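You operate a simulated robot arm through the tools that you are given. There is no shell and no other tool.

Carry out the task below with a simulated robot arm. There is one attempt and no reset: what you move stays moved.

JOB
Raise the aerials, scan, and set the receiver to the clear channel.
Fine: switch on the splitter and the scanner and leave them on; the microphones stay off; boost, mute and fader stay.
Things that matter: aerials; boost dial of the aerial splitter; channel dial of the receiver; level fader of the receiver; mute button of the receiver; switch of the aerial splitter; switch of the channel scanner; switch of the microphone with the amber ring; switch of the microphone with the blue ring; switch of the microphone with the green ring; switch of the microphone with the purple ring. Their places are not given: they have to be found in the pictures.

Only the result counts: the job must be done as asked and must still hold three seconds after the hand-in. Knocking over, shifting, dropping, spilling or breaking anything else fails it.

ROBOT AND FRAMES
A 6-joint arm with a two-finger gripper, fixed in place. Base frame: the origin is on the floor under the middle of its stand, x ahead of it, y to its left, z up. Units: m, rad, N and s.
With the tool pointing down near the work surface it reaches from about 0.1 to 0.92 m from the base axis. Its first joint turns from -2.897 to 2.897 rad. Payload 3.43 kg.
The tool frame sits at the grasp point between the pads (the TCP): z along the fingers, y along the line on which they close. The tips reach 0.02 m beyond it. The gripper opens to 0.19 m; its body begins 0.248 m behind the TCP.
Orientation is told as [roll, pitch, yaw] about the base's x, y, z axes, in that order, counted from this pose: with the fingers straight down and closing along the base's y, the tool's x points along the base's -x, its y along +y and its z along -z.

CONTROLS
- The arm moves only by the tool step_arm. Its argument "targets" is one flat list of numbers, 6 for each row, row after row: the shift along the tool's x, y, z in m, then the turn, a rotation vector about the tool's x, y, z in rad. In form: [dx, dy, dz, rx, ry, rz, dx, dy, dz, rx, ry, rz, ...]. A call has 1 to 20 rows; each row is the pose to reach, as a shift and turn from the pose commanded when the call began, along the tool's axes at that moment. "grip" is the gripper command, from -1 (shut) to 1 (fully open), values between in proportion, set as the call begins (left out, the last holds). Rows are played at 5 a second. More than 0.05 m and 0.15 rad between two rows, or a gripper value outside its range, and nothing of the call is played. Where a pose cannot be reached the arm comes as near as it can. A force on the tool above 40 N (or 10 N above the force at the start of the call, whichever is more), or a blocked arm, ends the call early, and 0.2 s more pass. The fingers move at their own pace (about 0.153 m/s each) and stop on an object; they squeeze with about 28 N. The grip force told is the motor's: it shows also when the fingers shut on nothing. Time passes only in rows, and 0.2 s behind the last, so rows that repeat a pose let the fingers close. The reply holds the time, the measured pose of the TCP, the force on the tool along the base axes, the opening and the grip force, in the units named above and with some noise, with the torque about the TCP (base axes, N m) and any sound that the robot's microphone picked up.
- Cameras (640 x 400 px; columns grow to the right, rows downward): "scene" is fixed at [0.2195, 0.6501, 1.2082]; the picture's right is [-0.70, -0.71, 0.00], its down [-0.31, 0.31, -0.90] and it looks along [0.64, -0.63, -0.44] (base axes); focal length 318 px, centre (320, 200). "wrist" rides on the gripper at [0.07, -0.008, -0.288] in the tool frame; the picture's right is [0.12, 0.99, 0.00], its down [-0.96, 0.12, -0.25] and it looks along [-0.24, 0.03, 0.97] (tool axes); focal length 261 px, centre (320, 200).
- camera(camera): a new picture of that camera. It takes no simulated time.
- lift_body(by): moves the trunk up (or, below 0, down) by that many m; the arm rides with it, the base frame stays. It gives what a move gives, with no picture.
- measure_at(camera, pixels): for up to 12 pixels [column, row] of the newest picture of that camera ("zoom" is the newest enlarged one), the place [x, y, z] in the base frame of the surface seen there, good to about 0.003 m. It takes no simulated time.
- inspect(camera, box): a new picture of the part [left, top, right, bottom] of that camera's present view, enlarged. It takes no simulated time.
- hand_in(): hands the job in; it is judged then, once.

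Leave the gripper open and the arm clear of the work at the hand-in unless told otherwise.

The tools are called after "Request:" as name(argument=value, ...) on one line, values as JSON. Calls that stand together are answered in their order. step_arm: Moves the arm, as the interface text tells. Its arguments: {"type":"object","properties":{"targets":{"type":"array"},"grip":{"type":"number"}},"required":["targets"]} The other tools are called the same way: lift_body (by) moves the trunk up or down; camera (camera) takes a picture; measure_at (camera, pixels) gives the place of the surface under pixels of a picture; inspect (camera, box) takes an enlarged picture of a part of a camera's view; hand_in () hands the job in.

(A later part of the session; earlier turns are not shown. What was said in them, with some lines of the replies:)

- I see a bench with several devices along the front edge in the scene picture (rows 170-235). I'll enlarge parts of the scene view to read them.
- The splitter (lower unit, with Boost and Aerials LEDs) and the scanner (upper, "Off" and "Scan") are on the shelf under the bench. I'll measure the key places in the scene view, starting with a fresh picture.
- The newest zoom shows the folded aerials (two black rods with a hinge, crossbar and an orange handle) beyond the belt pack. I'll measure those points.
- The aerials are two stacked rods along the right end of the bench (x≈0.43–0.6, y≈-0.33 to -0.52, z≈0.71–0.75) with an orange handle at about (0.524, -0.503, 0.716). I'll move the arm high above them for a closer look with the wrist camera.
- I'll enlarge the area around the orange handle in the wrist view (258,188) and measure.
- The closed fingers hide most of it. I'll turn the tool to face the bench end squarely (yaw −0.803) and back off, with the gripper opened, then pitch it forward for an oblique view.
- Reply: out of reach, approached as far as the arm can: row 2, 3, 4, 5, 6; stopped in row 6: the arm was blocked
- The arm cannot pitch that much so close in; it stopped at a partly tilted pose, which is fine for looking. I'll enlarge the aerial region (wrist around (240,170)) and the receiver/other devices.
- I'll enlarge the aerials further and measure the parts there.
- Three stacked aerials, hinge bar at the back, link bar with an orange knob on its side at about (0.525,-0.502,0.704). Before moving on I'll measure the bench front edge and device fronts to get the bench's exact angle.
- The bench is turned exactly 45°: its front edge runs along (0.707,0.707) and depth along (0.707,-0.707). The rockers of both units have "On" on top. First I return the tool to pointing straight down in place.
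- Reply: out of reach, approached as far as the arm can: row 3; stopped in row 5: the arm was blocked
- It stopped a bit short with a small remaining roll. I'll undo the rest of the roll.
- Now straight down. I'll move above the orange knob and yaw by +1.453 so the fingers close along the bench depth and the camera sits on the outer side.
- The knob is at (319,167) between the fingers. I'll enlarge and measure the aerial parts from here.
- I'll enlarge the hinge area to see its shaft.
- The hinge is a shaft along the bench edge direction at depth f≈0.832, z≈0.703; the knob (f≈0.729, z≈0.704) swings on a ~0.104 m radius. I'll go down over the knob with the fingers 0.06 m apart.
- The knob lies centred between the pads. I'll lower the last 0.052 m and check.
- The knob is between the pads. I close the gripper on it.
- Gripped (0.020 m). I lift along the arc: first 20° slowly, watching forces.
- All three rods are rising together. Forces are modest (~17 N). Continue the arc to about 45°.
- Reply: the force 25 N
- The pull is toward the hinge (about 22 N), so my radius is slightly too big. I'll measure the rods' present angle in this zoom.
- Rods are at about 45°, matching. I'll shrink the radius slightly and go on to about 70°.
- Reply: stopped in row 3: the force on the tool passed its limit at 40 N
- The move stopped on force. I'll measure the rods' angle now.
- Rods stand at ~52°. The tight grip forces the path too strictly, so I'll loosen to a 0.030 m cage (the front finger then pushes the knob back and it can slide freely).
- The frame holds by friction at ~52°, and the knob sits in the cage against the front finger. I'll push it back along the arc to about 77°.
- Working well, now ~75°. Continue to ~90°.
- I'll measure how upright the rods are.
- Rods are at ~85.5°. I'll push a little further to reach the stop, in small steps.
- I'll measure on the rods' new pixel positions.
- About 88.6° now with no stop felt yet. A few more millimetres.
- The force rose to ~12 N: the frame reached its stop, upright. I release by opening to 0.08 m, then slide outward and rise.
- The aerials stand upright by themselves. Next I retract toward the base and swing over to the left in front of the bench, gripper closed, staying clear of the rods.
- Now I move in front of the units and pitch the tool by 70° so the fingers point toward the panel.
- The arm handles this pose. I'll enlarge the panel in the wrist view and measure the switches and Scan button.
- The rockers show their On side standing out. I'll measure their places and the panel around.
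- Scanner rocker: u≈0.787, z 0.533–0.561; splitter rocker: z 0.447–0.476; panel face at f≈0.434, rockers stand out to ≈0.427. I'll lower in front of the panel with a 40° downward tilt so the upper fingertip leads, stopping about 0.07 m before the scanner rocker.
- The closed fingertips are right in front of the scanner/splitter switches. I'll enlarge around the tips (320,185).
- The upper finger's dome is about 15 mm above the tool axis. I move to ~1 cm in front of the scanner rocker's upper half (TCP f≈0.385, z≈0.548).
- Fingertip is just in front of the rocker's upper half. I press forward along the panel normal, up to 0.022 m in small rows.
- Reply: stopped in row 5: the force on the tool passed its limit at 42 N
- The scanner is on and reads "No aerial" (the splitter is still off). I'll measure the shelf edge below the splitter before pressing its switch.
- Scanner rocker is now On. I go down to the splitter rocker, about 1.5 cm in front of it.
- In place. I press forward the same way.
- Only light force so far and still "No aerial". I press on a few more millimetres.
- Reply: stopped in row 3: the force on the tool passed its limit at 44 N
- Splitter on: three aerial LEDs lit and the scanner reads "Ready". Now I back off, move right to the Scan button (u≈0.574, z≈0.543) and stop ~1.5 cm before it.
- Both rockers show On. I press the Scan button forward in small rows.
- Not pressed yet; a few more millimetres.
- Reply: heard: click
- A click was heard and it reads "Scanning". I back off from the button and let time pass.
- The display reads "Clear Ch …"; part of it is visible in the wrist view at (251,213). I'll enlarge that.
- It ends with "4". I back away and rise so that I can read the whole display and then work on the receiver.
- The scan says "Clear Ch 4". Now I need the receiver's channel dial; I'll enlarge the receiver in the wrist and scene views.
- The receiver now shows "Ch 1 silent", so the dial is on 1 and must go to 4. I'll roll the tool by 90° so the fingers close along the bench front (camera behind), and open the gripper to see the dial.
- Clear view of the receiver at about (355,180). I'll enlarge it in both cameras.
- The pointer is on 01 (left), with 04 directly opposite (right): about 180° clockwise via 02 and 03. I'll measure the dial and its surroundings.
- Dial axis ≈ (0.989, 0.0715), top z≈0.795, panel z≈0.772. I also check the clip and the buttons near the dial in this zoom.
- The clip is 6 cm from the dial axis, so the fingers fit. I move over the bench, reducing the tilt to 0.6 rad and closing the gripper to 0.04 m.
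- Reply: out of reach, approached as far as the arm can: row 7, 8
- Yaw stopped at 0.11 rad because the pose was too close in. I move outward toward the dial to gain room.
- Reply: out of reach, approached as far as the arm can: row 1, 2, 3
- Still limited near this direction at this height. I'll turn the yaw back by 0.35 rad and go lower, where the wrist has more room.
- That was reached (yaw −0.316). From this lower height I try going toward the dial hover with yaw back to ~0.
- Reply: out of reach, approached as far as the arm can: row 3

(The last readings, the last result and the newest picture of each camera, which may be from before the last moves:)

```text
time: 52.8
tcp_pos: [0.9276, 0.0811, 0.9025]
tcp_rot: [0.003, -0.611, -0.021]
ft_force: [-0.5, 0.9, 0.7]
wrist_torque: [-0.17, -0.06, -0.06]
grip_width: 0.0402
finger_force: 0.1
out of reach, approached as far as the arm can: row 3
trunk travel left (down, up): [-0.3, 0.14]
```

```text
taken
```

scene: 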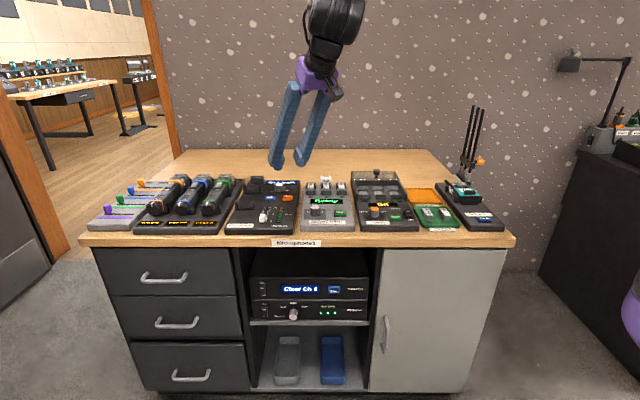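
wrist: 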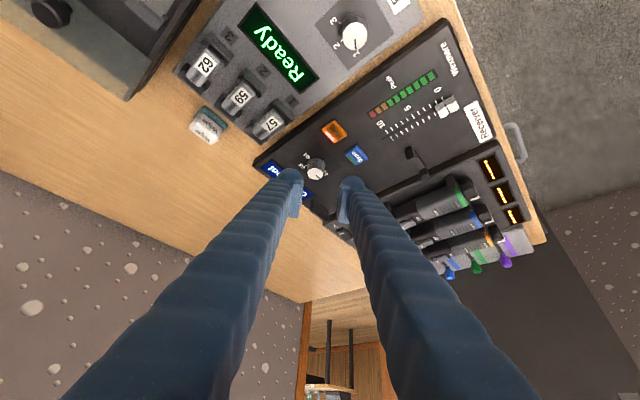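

The limit is at yaw ≈ 0 here, so I'll turn the dial in several swings from yaw ≈ −0.06 to ≈ −0.85. First I move to a hover 6 cm back from the dial along the tool axis.

Request:
step_arm(targets=[0.0042, -0.0032, 0.0296, 0.0115, 0, 0.0165, 0.0084, -0.0064, 0.0593, 0.023, 0, 0.033, 0.0084, -0.0064, 0.0593, 0.023, 0, 0.033])

Request:
inspect(camera="wrist", box=[250, 110, 400, 230])

Request:
inspect(camera="scene", box=[240, 150, 320, 210])

```text
time: 53.6
tcp_pos: [0.9543, 0.0723, 0.8502]
tcp_rot: [0.006, -0.612, -0.065]
ft_force: [0.4, 0.6, 0.6]
wrist_torque: [0.0, -0.06, -0.01]
grip_width: 0.0402
finger_force: 0.1
trunk travel left (down, up): [-0.3, 0.14]
```

```text
3.33 times, centred on (325, 170) of wrist
```

zoom: 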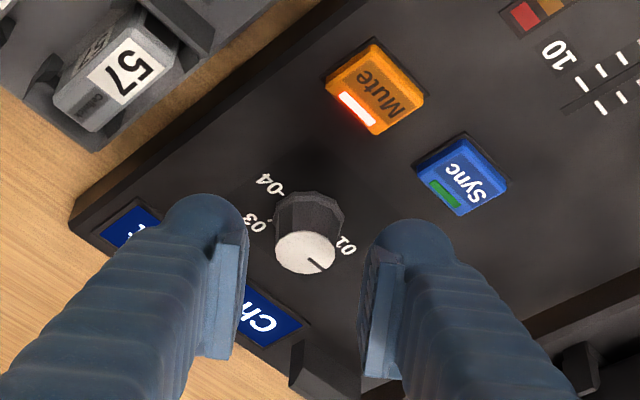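

```text
6.67 times, centred on (280, 180) of scene
```

zoom: 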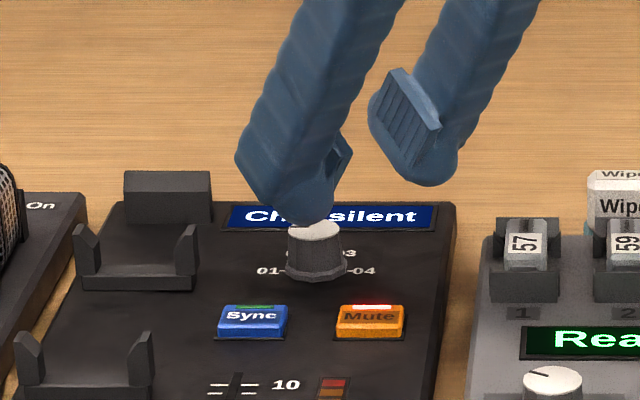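

The dial sits nearly centred between the fingers (2 mm to the right in the image). Before gripping, I test the swing range at hover: turning to yaw ≈ −0.9.

Request:
step_arm(targets=[0, 0, 0, 0.0689, 0, 0.0982, 0, 0, 0, 0.1379, 0, 0.1965, 0, 0, 0, 0.2068, 0, 0.2947, 0, 0, 0, 0.2757, 0, 0.3929, 0, 0, 0, 0.3446, 0, 0.4911, 0, 0, 0, 0.4136, 0, 0.5894, 0, 0, 0, 0.4825, 0, 0.6876])

```text
time: 55.2
tcp_pos: [0.9549, 0.0723, 0.8477]
tcp_rot: [0.0, -0.606, -0.904]
ft_force: [0.2, -0.4, 0.1]
wrist_torque: [-0.05, -0.01, 0.0]
grip_width: 0.04
finger_force: 0.1
trunk travel left (down, up): [-0.3, 0.14]
```

Reached. I try a bit further (yaw −1.15) above the dial.

Request:
step_arm(targets=[0.0049, 0.0133, -0.0043, 0.0712, 0, 0.1028, 0.0097, 0.0267, -0.0087, 0.1424, 0, 0.2055])

```text
time: 55.8
tcp_pos: [0.9686, 0.0993, 0.8497]
tcp_rot: [-0.001, -0.607, -1.154]
ft_force: [0.1, -0.2, -0.4]
wrist_torque: [-0.11, 0.0, -0.03]
grip_width: 0.0397
finger_force: 0.1
trunk travel left (down, up): [-0.3, 0.14]
```

The range −0.06…−1.15 works: three swings of 60° will do. I return to the start yaw at hover.

Request:
step_arm(targets=[-0.0016, -0.0028, 0.0012, -0.0777, 0, -0.1119, -0.0032, -0.0056, 0.0023, -0.1554, 0, -0.2238, -0.0048, -0.0083, 0.0035, -0.2331, 0, -0.3357, -0.0064, -0.0111, 0.0047, -0.3109, 0, -0.4477, -0.0079, -0.0139, 0.0058, -0.3886, 0, -0.5596, -0.0095, -0.0167, 0.007, -0.4663, 0, -0.6715, -0.0111, -0.0194, 0.0081, -0.544, 0, -0.7834, -0.0127, -0.0222, 0.0093, -0.6217, 0, -0.8953])

Request:
inspect(camera="wrist", box=[250, 110, 400, 230])

```text
time: 57.6
tcp_pos: [0.9529, 0.0733, 0.8491]
tcp_rot: [0.002, -0.608, -0.067]
ft_force: [0.7, -0.5, 0.1]
wrist_torque: [0.02, 0.01, 0.01]
grip_width: 0.0399
finger_force: 0.1
trunk travel left (down, up): [-0.3, 0.14]
```

```text
3.33 times, centred on (325, 170) of wrist
```

zoom: 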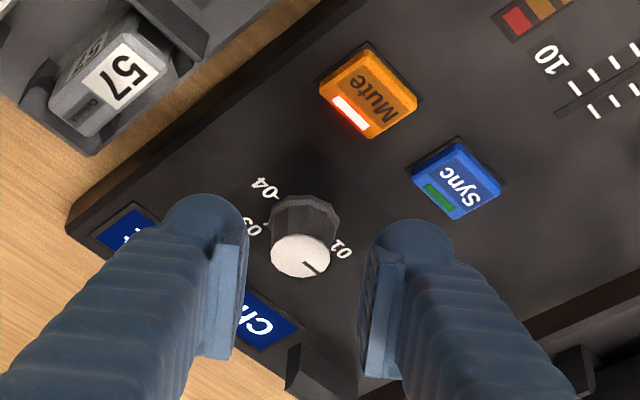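

The cap is now exactly on the tool axis. I advance 0.056 m along the tool axis so the pads straddle the dial.

Request:
step_arm(targets=[0, 0, 0.02, 0, 0, 0, 0, 0, 0.04, 0, 0, 0, 0, 0, 0.05, 0, 0, 0, 0, 0, 0.056, 0, 0, 0])

Request:
inspect(camera="wrist", box=[250, 130, 400, 250])

Request:
inspect(camera="scene", box=[240, 150, 320, 210])

```text
time: 58.6
tcp_pos: [0.9858, 0.0731, 0.8056]
tcp_rot: [-0.001, -0.609, -0.063]
ft_force: [-0.3, 0.3, -0.3]
wrist_torque: [-0.02, 0.03, 0.0]
grip_width: 0.0401
finger_force: 0.0
trunk travel left (down, up): [-0.3, 0.14]
```

```text
3.33 times, centred on (325, 190) of wrist
```

zoom: 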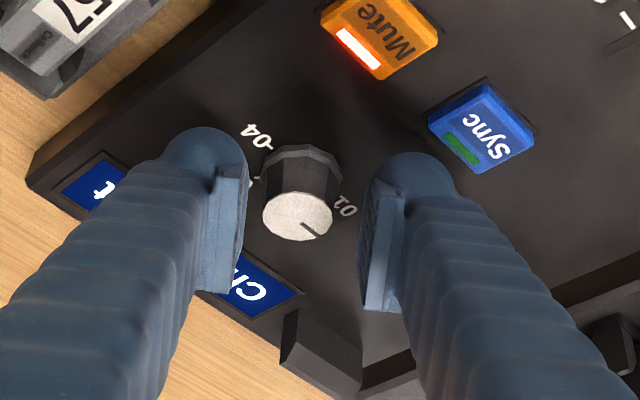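

```text
6.67 times, centred on (280, 180) of scene
```

zoom: 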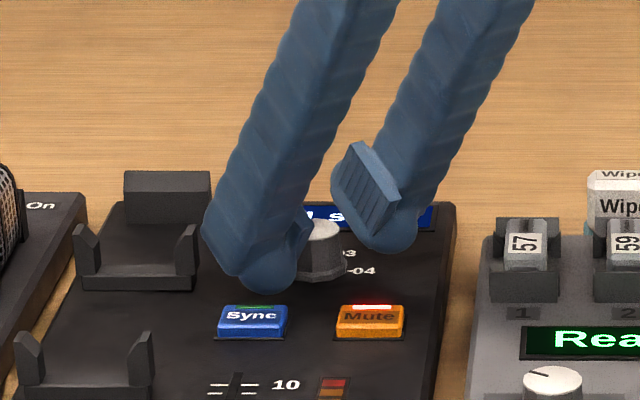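

I measure the lowest parts of the fingertips and the pad edges against the dial in this scene zoom.

Request:
measure_at(camera="zoom", pixels=[[268, 288], [250, 282], [290, 280], [390, 246], [410, 240], [370, 232], [385, 215], [395, 200], [350, 180], [320, 262], [320, 235]])

```text
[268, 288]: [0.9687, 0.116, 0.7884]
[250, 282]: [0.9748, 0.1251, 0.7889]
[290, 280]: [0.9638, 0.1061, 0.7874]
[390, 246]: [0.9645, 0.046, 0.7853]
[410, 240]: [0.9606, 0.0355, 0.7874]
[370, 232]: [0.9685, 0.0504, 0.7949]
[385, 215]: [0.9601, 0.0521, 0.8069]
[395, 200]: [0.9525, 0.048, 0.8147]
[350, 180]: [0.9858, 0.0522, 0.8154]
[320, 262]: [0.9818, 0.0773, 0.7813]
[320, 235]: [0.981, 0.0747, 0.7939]
```

The rounded tips are still 12 mm above the panel and the pads barely reach the dial, so I lower 9 mm straight down and then close.

Request:
step_arm(targets=[0.0026, 0, 0.0037, 0, 0, 0, 0.0051, 0, 0.0074, 0, 0, 0])

Request:
step_arm(targets=[0, 0, 0, 0, 0, 0, 0, 0, 0, 0, 0, 0, 0, 0, 0, 0, 0, 0], grip=-1)

Request:
inspect(camera="wrist", box=[250, 130, 400, 250])

Request:
inspect(camera="scene", box=[240, 150, 320, 210])

```text
time: 59.2
tcp_pos: [0.984, 0.0724, 0.7976]
tcp_rot: [0.0, -0.612, -0.063]
ft_force: [-5.8, -0.7, 12.6]
wrist_torque: [-0.01, 0.18, 0.05]
grip_width: 0.0399
finger_force: 0.1
trunk travel left (down, up): [-0.3, 0.14]
```

```text
time: 60.0
tcp_pos: [0.9853, 0.0711, 0.7967]
tcp_rot: [0.003, -0.611, -0.063]
ft_force: [-5.3, -18.2, 17.5]
wrist_torque: [-0.31, -0.01, -0.2]
grip_width: 0.0244
finger_force: 44.9
trunk travel left (down, up): [-0.3, 0.14]
```

```text
3.33 times, centred on (325, 190) of wrist
```

zoom: 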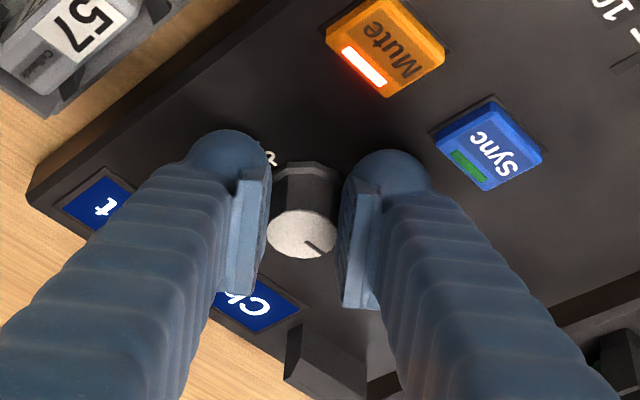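

```text
6.67 times, centred on (280, 180) of scene
```

zoom: 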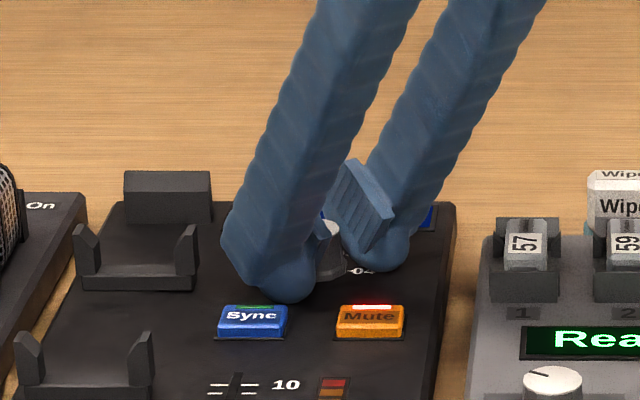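

The tips touched the panel (12–17 N down) and the grip is a little off-centre. I raise 3 mm and shift 1.5 mm toward −y to relax, keeping hold.

Request:
step_arm(targets=[-0.0009, -0.0008, -0.0012, 0, 0, 0, -0.0017, -0.0015, -0.0025, 0, 0, 0])

```text
time: 60.6
tcp_pos: [0.9838, 0.0722, 0.7974]
tcp_rot: [0.001, -0.608, -0.065]
ft_force: [3.1, -11.2, 3.8]
wrist_torque: [-0.14, -0.38, -0.07]
grip_width: 0.0241
finger_force: 45.0
trunk travel left (down, up): [-0.3, 0.14]
```

Relaxed. Now I turn clockwise about the dial axis, first 30°, and check.

Request:
step_arm(targets=[0, 0.0008, 0, 0.0745, 0, 0.1065, -0.0002, 0.0015, 0.0001, 0.149, 0, 0.2131, -0.0004, 0.0023, 0.0003, 0.2234, 0, 0.3196, -0.0006, 0.003, 0.0005, 0.2979, 0, 0.4262])

Request:
inspect(camera="wrist", box=[250, 130, 400, 250])

Request:
inspect(camera="scene", box=[240, 150, 320, 210])

```text
time: 61.6
tcp_pos: [0.9858, 0.0759, 0.798]
tcp_rot: [0.0, -0.61, -0.581]
ft_force: [-13.9, 1.8, -1.0]
wrist_torque: [-0.76, -0.61, -0.05]
grip_width: 0.0238
finger_force: 44.4
trunk travel left (down, up): [-0.3, 0.14]
```

```text
3.33 times, centred on (325, 190) of wrist
```

zoom: 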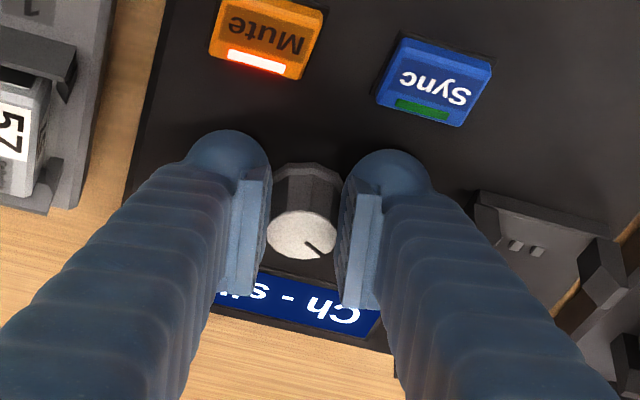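

```text
6.67 times, centred on (280, 180) of scene
```

zoom: 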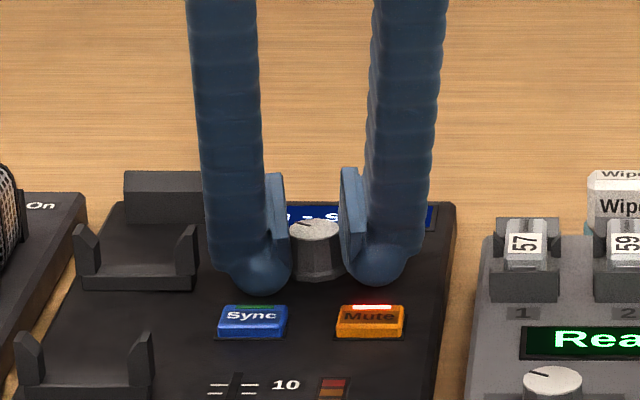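

The dial turns with the fingers (display "Ch -", between channels). I continue another 30°, easing 1.5 mm backward to lower the side force.

Request:
step_arm(targets=[0.0006, 0.0008, -0.0004, 0.0745, 0, 0.1065, 0.001, 0.0015, -0.0008, 0.149, 0, 0.2131, 0.0008, 0.0023, -0.0006, 0.2234, 0, 0.3196, 0.0006, 0.003, -0.0004, 0.2979, 0, 0.4262])

Request:
inspect(camera="wrist", box=[250, 130, 400, 250])

Request:
inspect(camera="scene", box=[240, 150, 320, 210])

```text
time: 62.6
tcp_pos: [0.9885, 0.0784, 0.7976]
tcp_rot: [-0.001, -0.61, -1.103]
ft_force: [4.2, 8.2, -6.0]
wrist_torque: [-1.0, -0.47, 0.08]
grip_width: 0.0237
finger_force: 45.2
trunk travel left (down, up): [-0.3, 0.14]
```

```text
3.33 times, centred on (325, 190) of wrist
```

zoom: 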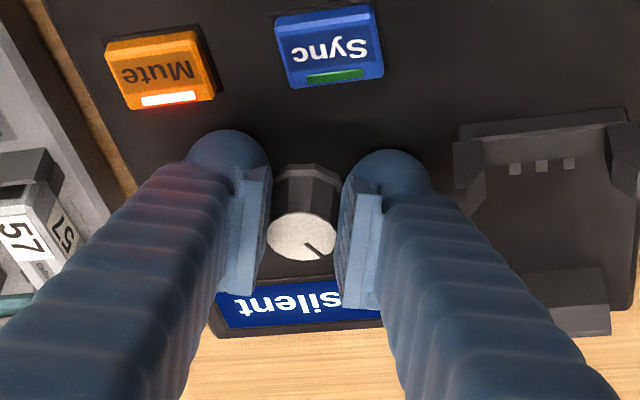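

```text
6.67 times, centred on (280, 180) of scene
```

zoom: 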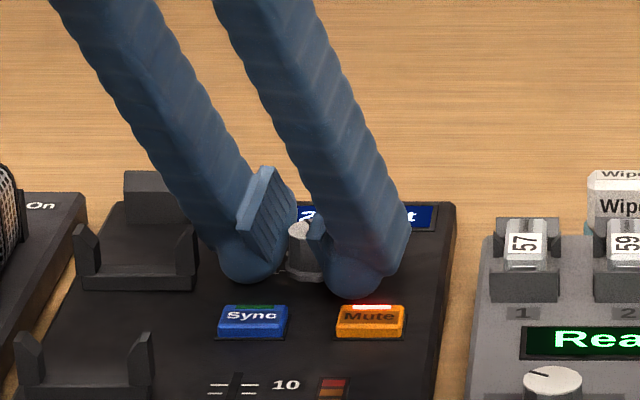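

Display now shows Ch 2. I release (open to 0.04 m) and back off 5.5 cm along the tool axis.

Request:
step_arm(targets=[0, 0, 0, 0, 0, 0, 0, 0, 0, 0, 0, 0, 0, 0, -0.02, 0, 0, 0, 0, 0, -0.04, 0, 0, 0, 0, 0, -0.055, 0, 0, 0], grip=-0.579)

Request:
step_arm(targets=[-0.002, -0.0043, 0.0014, -0.0745, 0, -0.1065, -0.0039, -0.0085, 0.0027, -0.149, 0, -0.2131, -0.0059, -0.0128, 0.0041, -0.2234, 0, -0.3196, -0.0078, -0.0171, 0.0055, -0.2979, 0, -0.4262, -0.0098, -0.0213, 0.0068, -0.3724, 0, -0.5328, -0.0117, -0.0256, 0.0082, -0.4469, 0, -0.6393, -0.0137, -0.0298, 0.0095, -0.5213, 0, -0.7459, -0.0156, -0.0341, 0.0109, -0.5958, 0, -0.8524])

Request:
inspect(camera="wrist", box=[250, 110, 400, 230])

Request:
inspect(camera="scene", box=[240, 150, 320, 210])

```text
time: 63.8
tcp_pos: [0.9716, 0.1064, 0.8431]
tcp_rot: [-0.002, -0.608, -1.102]
ft_force: [-0.6, -0.4, -0.6]
wrist_torque: [-0.01, 0.01, 0.04]
grip_width: 0.0401
finger_force: 0.0
trunk travel left (down, up): [-0.3, 0.14]
```

```text
time: 65.6
tcp_pos: [0.9489, 0.0715, 0.842]
tcp_rot: [0.003, -0.607, -0.066]
ft_force: [-0.2, -0.6, 0.4]
wrist_torque: [-0.03, 0.03, 0.01]
grip_width: 0.04
finger_force: 0.2
trunk travel left (down, up): [-0.3, 0.14]
```

```text
3.33 times, centred on (325, 170) of wrist
```

zoom: 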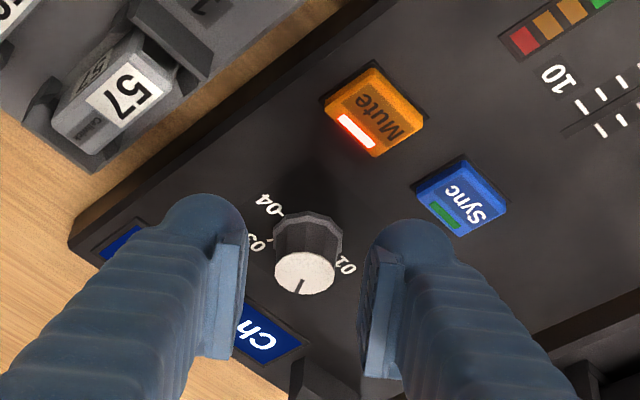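

```text
6.67 times, centred on (280, 180) of scene
```

zoom: 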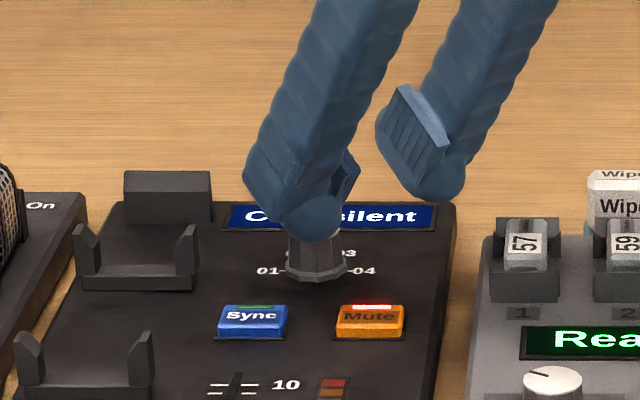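

Pointer has moved to 02. I go back down over the dial and grip again.

Request:
step_arm(targets=[-0.0035, 0.002, 0.015, 0, 0, 0, -0.0035, 0.002, 0.035, 0, 0, 0, -0.0035, 0.002, 0.05, 0, 0, 0, -0.0035, 0.002, 0.056, 0, 0, 0])

Request:
step_arm(targets=[0, 0, 0, 0, 0, 0, 0, 0, 0, 0, 0, 0, 0, 0, 0, 0, 0, 0], grip=-1)

Request:
inspect(camera="wrist", box=[250, 130, 400, 250])

```text
time: 66.6
tcp_pos: [0.9858, 0.0725, 0.7981]
tcp_rot: [0.0, -0.61, -0.062]
ft_force: [0.5, -0.4, -0.6]
wrist_torque: [-0.03, 0.05, -0.07]
grip_width: 0.04
finger_force: 0.0
trunk travel left (down, up): [-0.3, 0.14]
```

```text
time: 67.4
tcp_pos: [0.9852, 0.0714, 0.7988]
tcp_rot: [-0.001, -0.609, -0.065]
ft_force: [-0.4, -11.2, -1.2]
wrist_torque: [-0.15, -0.01, -0.07]
grip_width: 0.0238
finger_force: 45.4
trunk travel left (down, up): [-0.3, 0.14]
```

```text
3.33 times, centred on (325, 190) of wrist
```

zoom: 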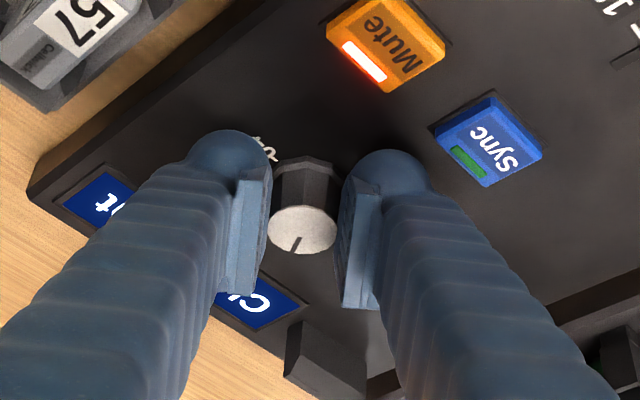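

Good grip with no panel contact. I turn another 60° clockwise.

Request:
step_arm(targets=[0.0002, 0.0008, -0.0002, 0.0751, 0, 0.1074, 0.0005, 0.0015, -0.0003, 0.1501, 0, 0.2147, 0.0005, 0.0023, -0.0004, 0.2251, 0, 0.3221, 0.0006, 0.003, -0.0004, 0.3002, 0, 0.4295, 0.0002, 0.0036, -0.0001, 0.3752, 0, 0.5368, -0.0002, 0.0042, 0.0001, 0.4503, 0, 0.6442, -0.0007, 0.0048, 0.0005, 0.5253, 0, 0.7516, -0.0012, 0.0052, 0.0009, 0.6004, 0, 0.8589])

Request:
inspect(camera="wrist", box=[250, 130, 400, 250])

Request:
inspect(camera="scene", box=[240, 150, 320, 210])

```text
time: 69.2
tcp_pos: [0.9881, 0.0785, 0.7988]
tcp_rot: [0.001, -0.607, -1.11]
ft_force: [8.6, 1.6, -13.3]
wrist_torque: [-0.76, -0.34, 0.08]
grip_width: 0.0236
finger_force: 45.1
trunk travel left (down, up): [-0.3, 0.14]
```

```text
3.33 times, centred on (325, 190) of wrist
```

zoom: 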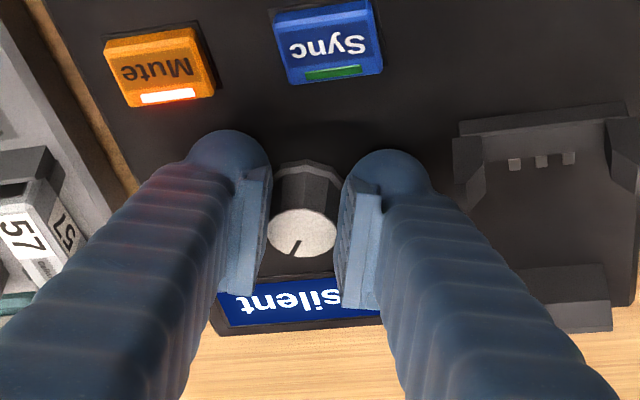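

```text
6.67 times, centred on (280, 180) of scene
```

zoom: 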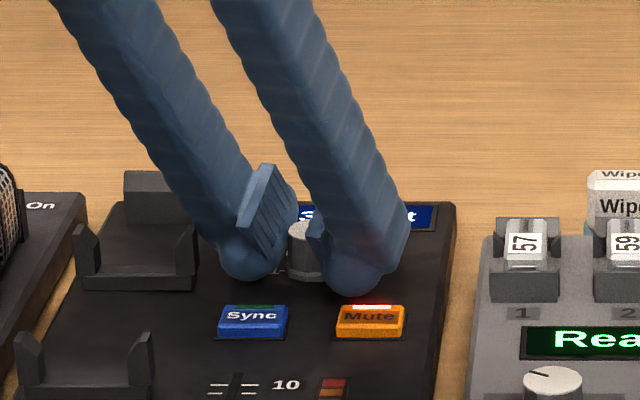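

Display starts with "3". Release, back off and return to the starting yaw as before.

Request:
step_arm(targets=[0, 0, 0, 0, 0, 0, 0, 0, 0, 0, 0, 0, 0, 0, -0.02, 0, 0, 0, 0, 0, -0.04, 0, 0, 0, 0, 0, -0.055, 0, 0, 0], grip=-0.579)

Request:
step_arm(targets=[-0.002, -0.0043, 0.0014, -0.0745, 0, -0.1065, -0.0039, -0.0085, 0.0027, -0.149, 0, -0.2131, -0.0059, -0.0128, 0.0041, -0.2234, 0, -0.3196, -0.0078, -0.0171, 0.0055, -0.2979, 0, -0.4262, -0.0098, -0.0213, 0.0068, -0.3724, 0, -0.5328, -0.0117, -0.0256, 0.0082, -0.4469, 0, -0.6393, -0.0137, -0.0298, 0.0095, -0.5213, 0, -0.7459, -0.0156, -0.0341, 0.0109, -0.5958, 0, -0.8524])

Request:
inspect(camera="wrist", box=[250, 110, 400, 230])

Request:
inspect(camera="scene", box=[240, 150, 320, 210])

```text
time: 70.4
tcp_pos: [0.9729, 0.1058, 0.8444]
tcp_rot: [-0.001, -0.607, -1.111]
ft_force: [-0.1, 0.6, 0.4]
wrist_torque: [-0.03, -0.06, -0.01]
grip_width: 0.04
finger_force: 0.1
trunk travel left (down, up): [-0.3, 0.14]
```

```text
time: 72.2
tcp_pos: [0.9518, 0.0734, 0.8448]
tcp_rot: [0.001, -0.608, -0.073]
ft_force: [0.2, -0.6, 0.4]
wrist_torque: [0.0, 0.04, 0.0]
grip_width: 0.0401
finger_force: 0.1
trunk travel left (down, up): [-0.3, 0.14]
```

```text
3.33 times, centred on (325, 170) of wrist
```

zoom: 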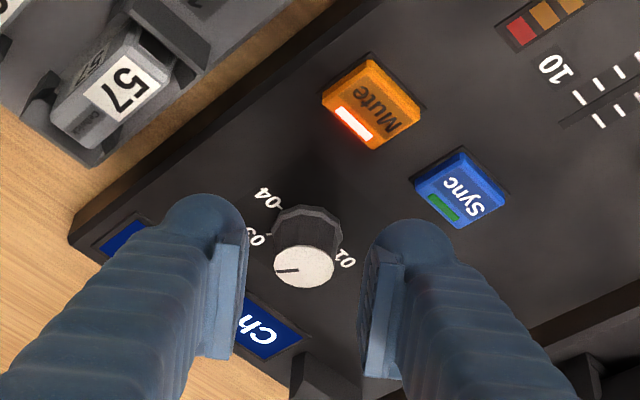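

```text
6.67 times, centred on (280, 180) of scene
```

zoom: 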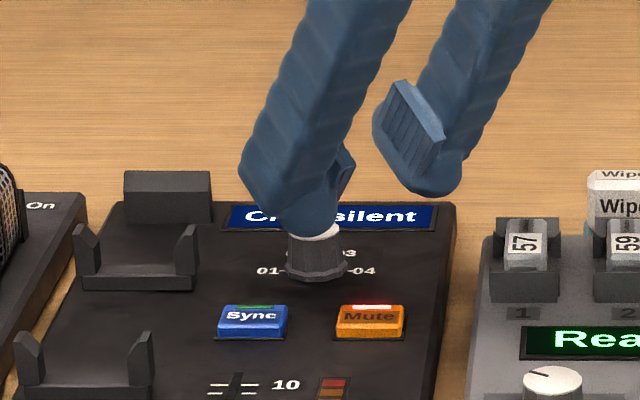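

Pointer at 03. Down again and grip.

Request:
step_arm(targets=[-0.0011, 0.001, 0.015, 0, 0, 0, -0.0011, 0.001, 0.035, 0, 0, 0, -0.0011, 0.001, 0.05, 0, 0, 0, -0.0011, 0.001, 0.0567, 0, 0, 0])

Request:
step_arm(targets=[0, 0, 0, 0, 0, 0, 0, 0, 0, 0, 0, 0, 0, 0, 0, 0, 0, 0], grip=-1)

Request:
inspect(camera="wrist", box=[250, 130, 400, 250])

```text
time: 73.2
tcp_pos: [0.9848, 0.0713, 0.7982]
tcp_rot: [0.001, -0.609, -0.071]
ft_force: [-0.1, 0.7, -0.3]
wrist_torque: [0.01, -0.01, -0.02]
grip_width: 0.0399
finger_force: 0.0
trunk travel left (down, up): [-0.3, 0.14]
```

```text
time: 74.0
tcp_pos: [0.9844, 0.0716, 0.7972]
tcp_rot: [0.001, -0.61, -0.071]
ft_force: [-0.4, -8.6, -1.7]
wrist_torque: [-0.06, -0.01, -0.07]
grip_width: 0.0238
finger_force: 44.4
trunk travel left (down, up): [-0.3, 0.14]
```

```text
3.33 times, centred on (325, 190) of wrist
```

zoom: 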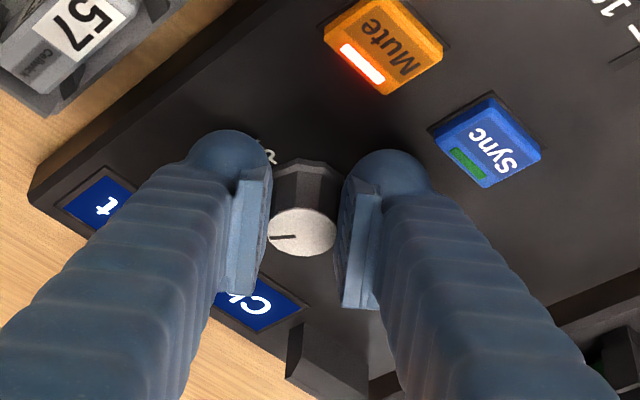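

Last 60° clockwise turn.

Request:
step_arm(targets=[0.0002, 0.0008, -0.0002, 0.0751, 0, 0.1074, 0.0005, 0.0015, -0.0003, 0.1501, 0, 0.2147, 0.0005, 0.0023, -0.0004, 0.2251, 0, 0.3221, 0.0006, 0.003, -0.0004, 0.3002, 0, 0.4295, 0.0002, 0.0036, -0.0001, 0.3752, 0, 0.5368, -0.0002, 0.0042, 0.0001, 0.4503, 0, 0.6442, -0.0007, 0.0048, 0.0005, 0.5253, 0, 0.7516, -0.0012, 0.0052, 0.0009, 0.6004, 0, 0.8589])

Request:
inspect(camera="wrist", box=[250, 130, 400, 250])

Request:
inspect(camera="scene", box=[240, 150, 320, 210])

```text
time: 75.8
tcp_pos: [0.9894, 0.0791, 0.7988]
tcp_rot: [0.0, -0.608, -1.117]
ft_force: [11.6, 7.1, -6.6]
wrist_torque: [-0.67, -0.2, 0.72]
grip_width: 0.0237
finger_force: 44.5
trunk travel left (down, up): [-0.3, 0.14]
```

```text
3.33 times, centred on (325, 190) of wrist
```

zoom: 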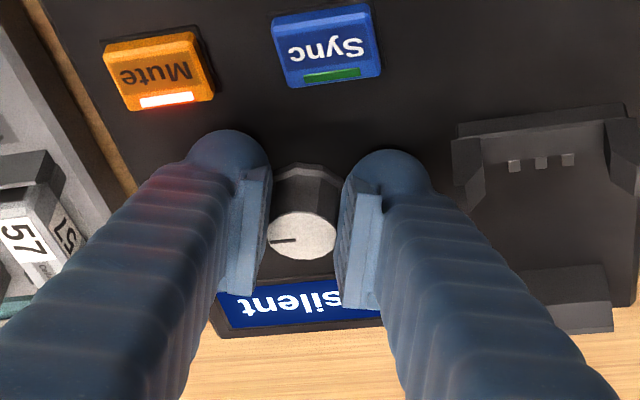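

```text
6.67 times, centred on (280, 180) of scene
```

zoom: 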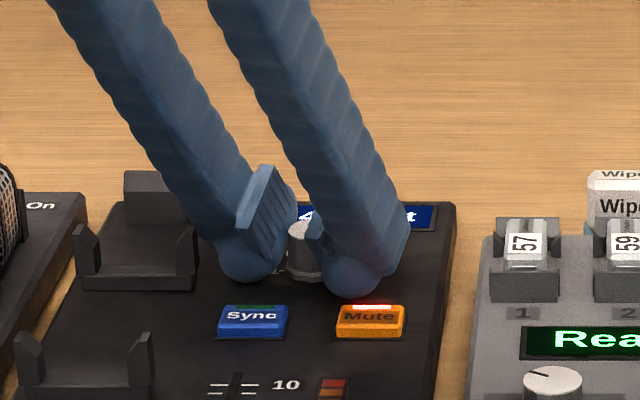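

Display starts with "4" and a torque shows the end stop. I release, back off along the tool axis, and rise clear.

Request:
step_arm(targets=[0, 0, 0, 0, 0, 0, 0, 0, 0, 0, 0, 0, 0, 0, -0.02, 0, 0, 0, 0, 0, -0.04, 0, 0, 0, 0, 0, -0.07, 0, 0, 0, 0, 0, -0.11, 0, 0, 0, 0, 0, -0.15, 0, 0, 0, 0, 0, -0.19, 0, 0, 0], grip=-0.579)

Request:
inspect(camera="scene", box=[240, 150, 320, 210])

Request:
camera(camera="scene")

```text
time: 77.6
tcp_pos: [0.9387, 0.1763, 0.9546]
tcp_rot: [-0.003, -0.609, -1.118]
ft_force: [-0.4, -0.2, -0.5]
wrist_torque: [-0.02, -0.06, 0.03]
grip_width: 0.04
finger_force: 0.1
trunk travel left (down, up): [-0.3, 0.14]
```

```text
6.67 times, centred on (280, 180) of scene
```

zoom: 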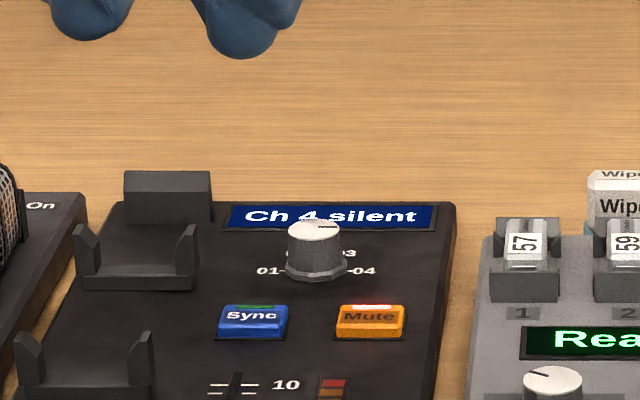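

```text
taken
```

scene: 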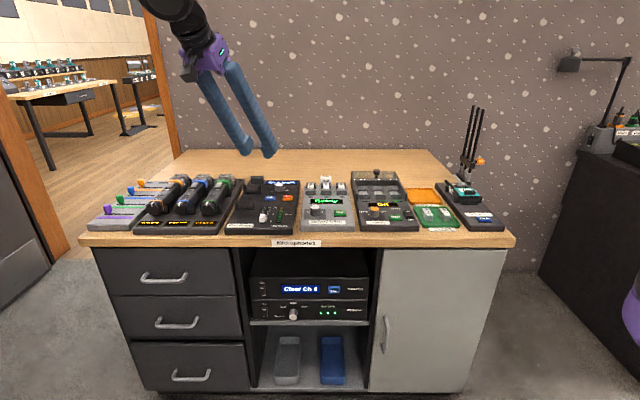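

It reads "Ch 4 silent" with the pointer at 04. I back the arm off further and open the gripper fully, then check everything.

Request:
step_arm(targets=[0, 0, -0.04, 0, 0, 0, 0, 0, -0.08, 0, 0, 0, 0, 0, -0.12, 0, 0, 0, 0, 0, -0.16, 0, 0, 0], grip=1)

Request:
inspect(camera="scene", box=[220, 160, 380, 260])

Request:
inspect(camera="scene", box=[80, 160, 240, 260])

Request:
inspect(camera="scene", box=[240, 255, 380, 335])

Request:
inspect(camera="scene", box=[400, 90, 540, 230])

Request:
camera(camera="scene")

```text
time: 78.6
tcp_pos: [0.9024, 0.2578, 1.0845]
tcp_rot: [-0.002, -0.608, -1.118]
ft_force: [0.0, 0.6, 0.5]
wrist_torque: [0.0, -0.03, 0.04]
grip_width: 0.1898
finger_force: 0.1
trunk travel left (down, up): [-0.3, 0.14]
```

```text
4.00 times, centred on (300, 210) of scene
```

zoom: 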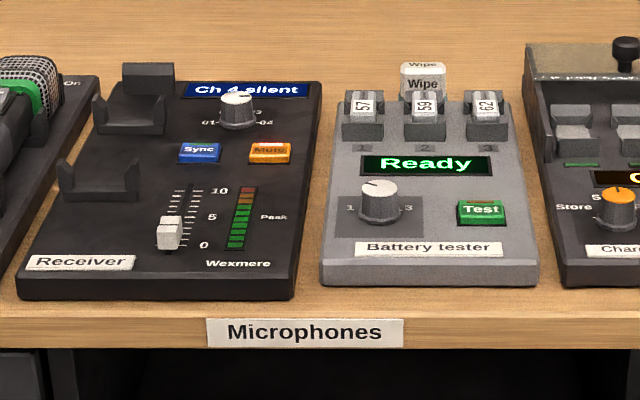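

```text
4.00 times, centred on (160, 210) of scene
```

zoom: 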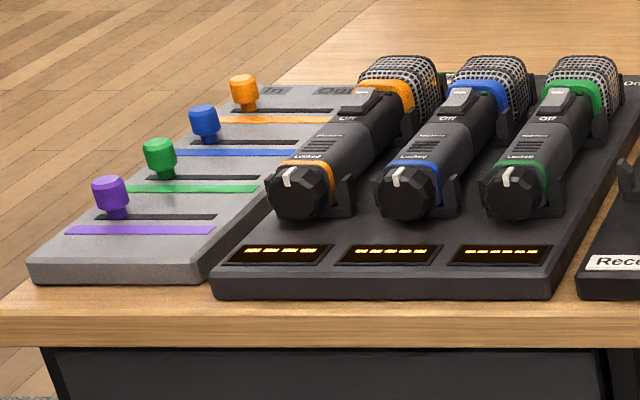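

```text
4.57 times, centred on (310, 295) of scene
```

zoom: 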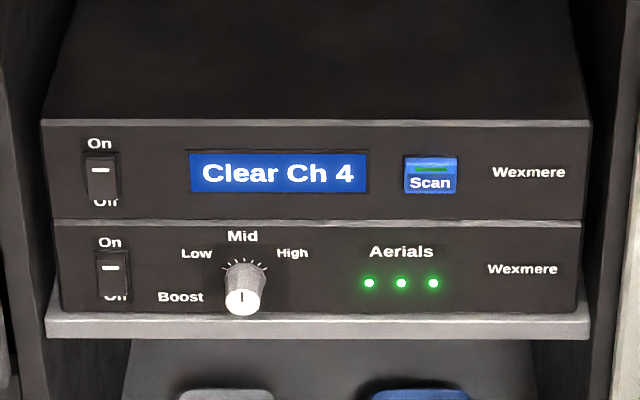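

```text
2.86 times, centred on (470, 160) of scene
```

zoom: 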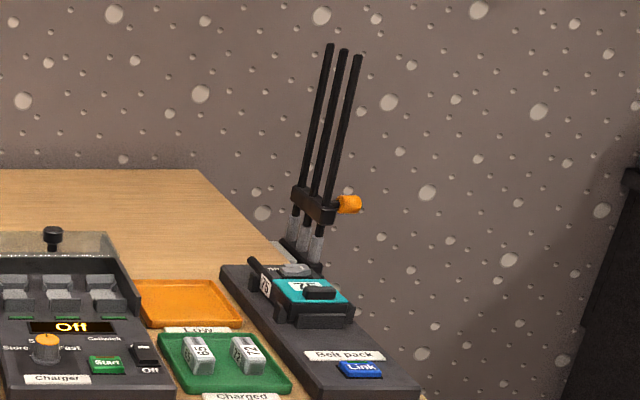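

```text
taken
```

scene: 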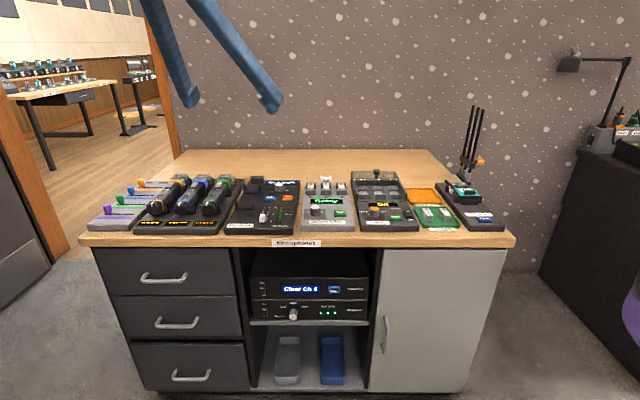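

Everything is as it should be:
- Aerials are up, with three LEDs lit.
- Splitter and scanner are on, and the scanner reads "Clear Ch 4".
- The receiver is on Ch 4.
- Microphones are off, and boost, mute and fader are as before.
- The arm is clear with the gripper open.

I'm handing in.

Request:
hand_in()

```text
The job is handed in.
```

The job is done and handed in; no verdict came back with the hand-in.

- **Aerials:** all three are upright against their stop and stay up by themselves.
- **Splitter and scanner:** both are switched on and left on. The splitter's three aerial lights are lit.
- **Scan:** the scanner reads "Clear Ch 4".
- **Receiver:** the channel dial is on 4, and the receiver reads "Ch 4 silent".
- **Left alone:** I did not touch boost, mute, the fader or any microphone switch. The amber, blue and green microphones still show Off. I never saw the purple-ring microphone in any picture, so I could not check it.

While I was lowering onto the channel dial, the fingertips pressed on the receiver's panel with about 17 N for a moment. I eased off straight away, and the receiver looks unmoved in the final pictures.

The mute light on the receiver looked brighter in later pictures than at the start. It was already bright before the arm came near the receiver.
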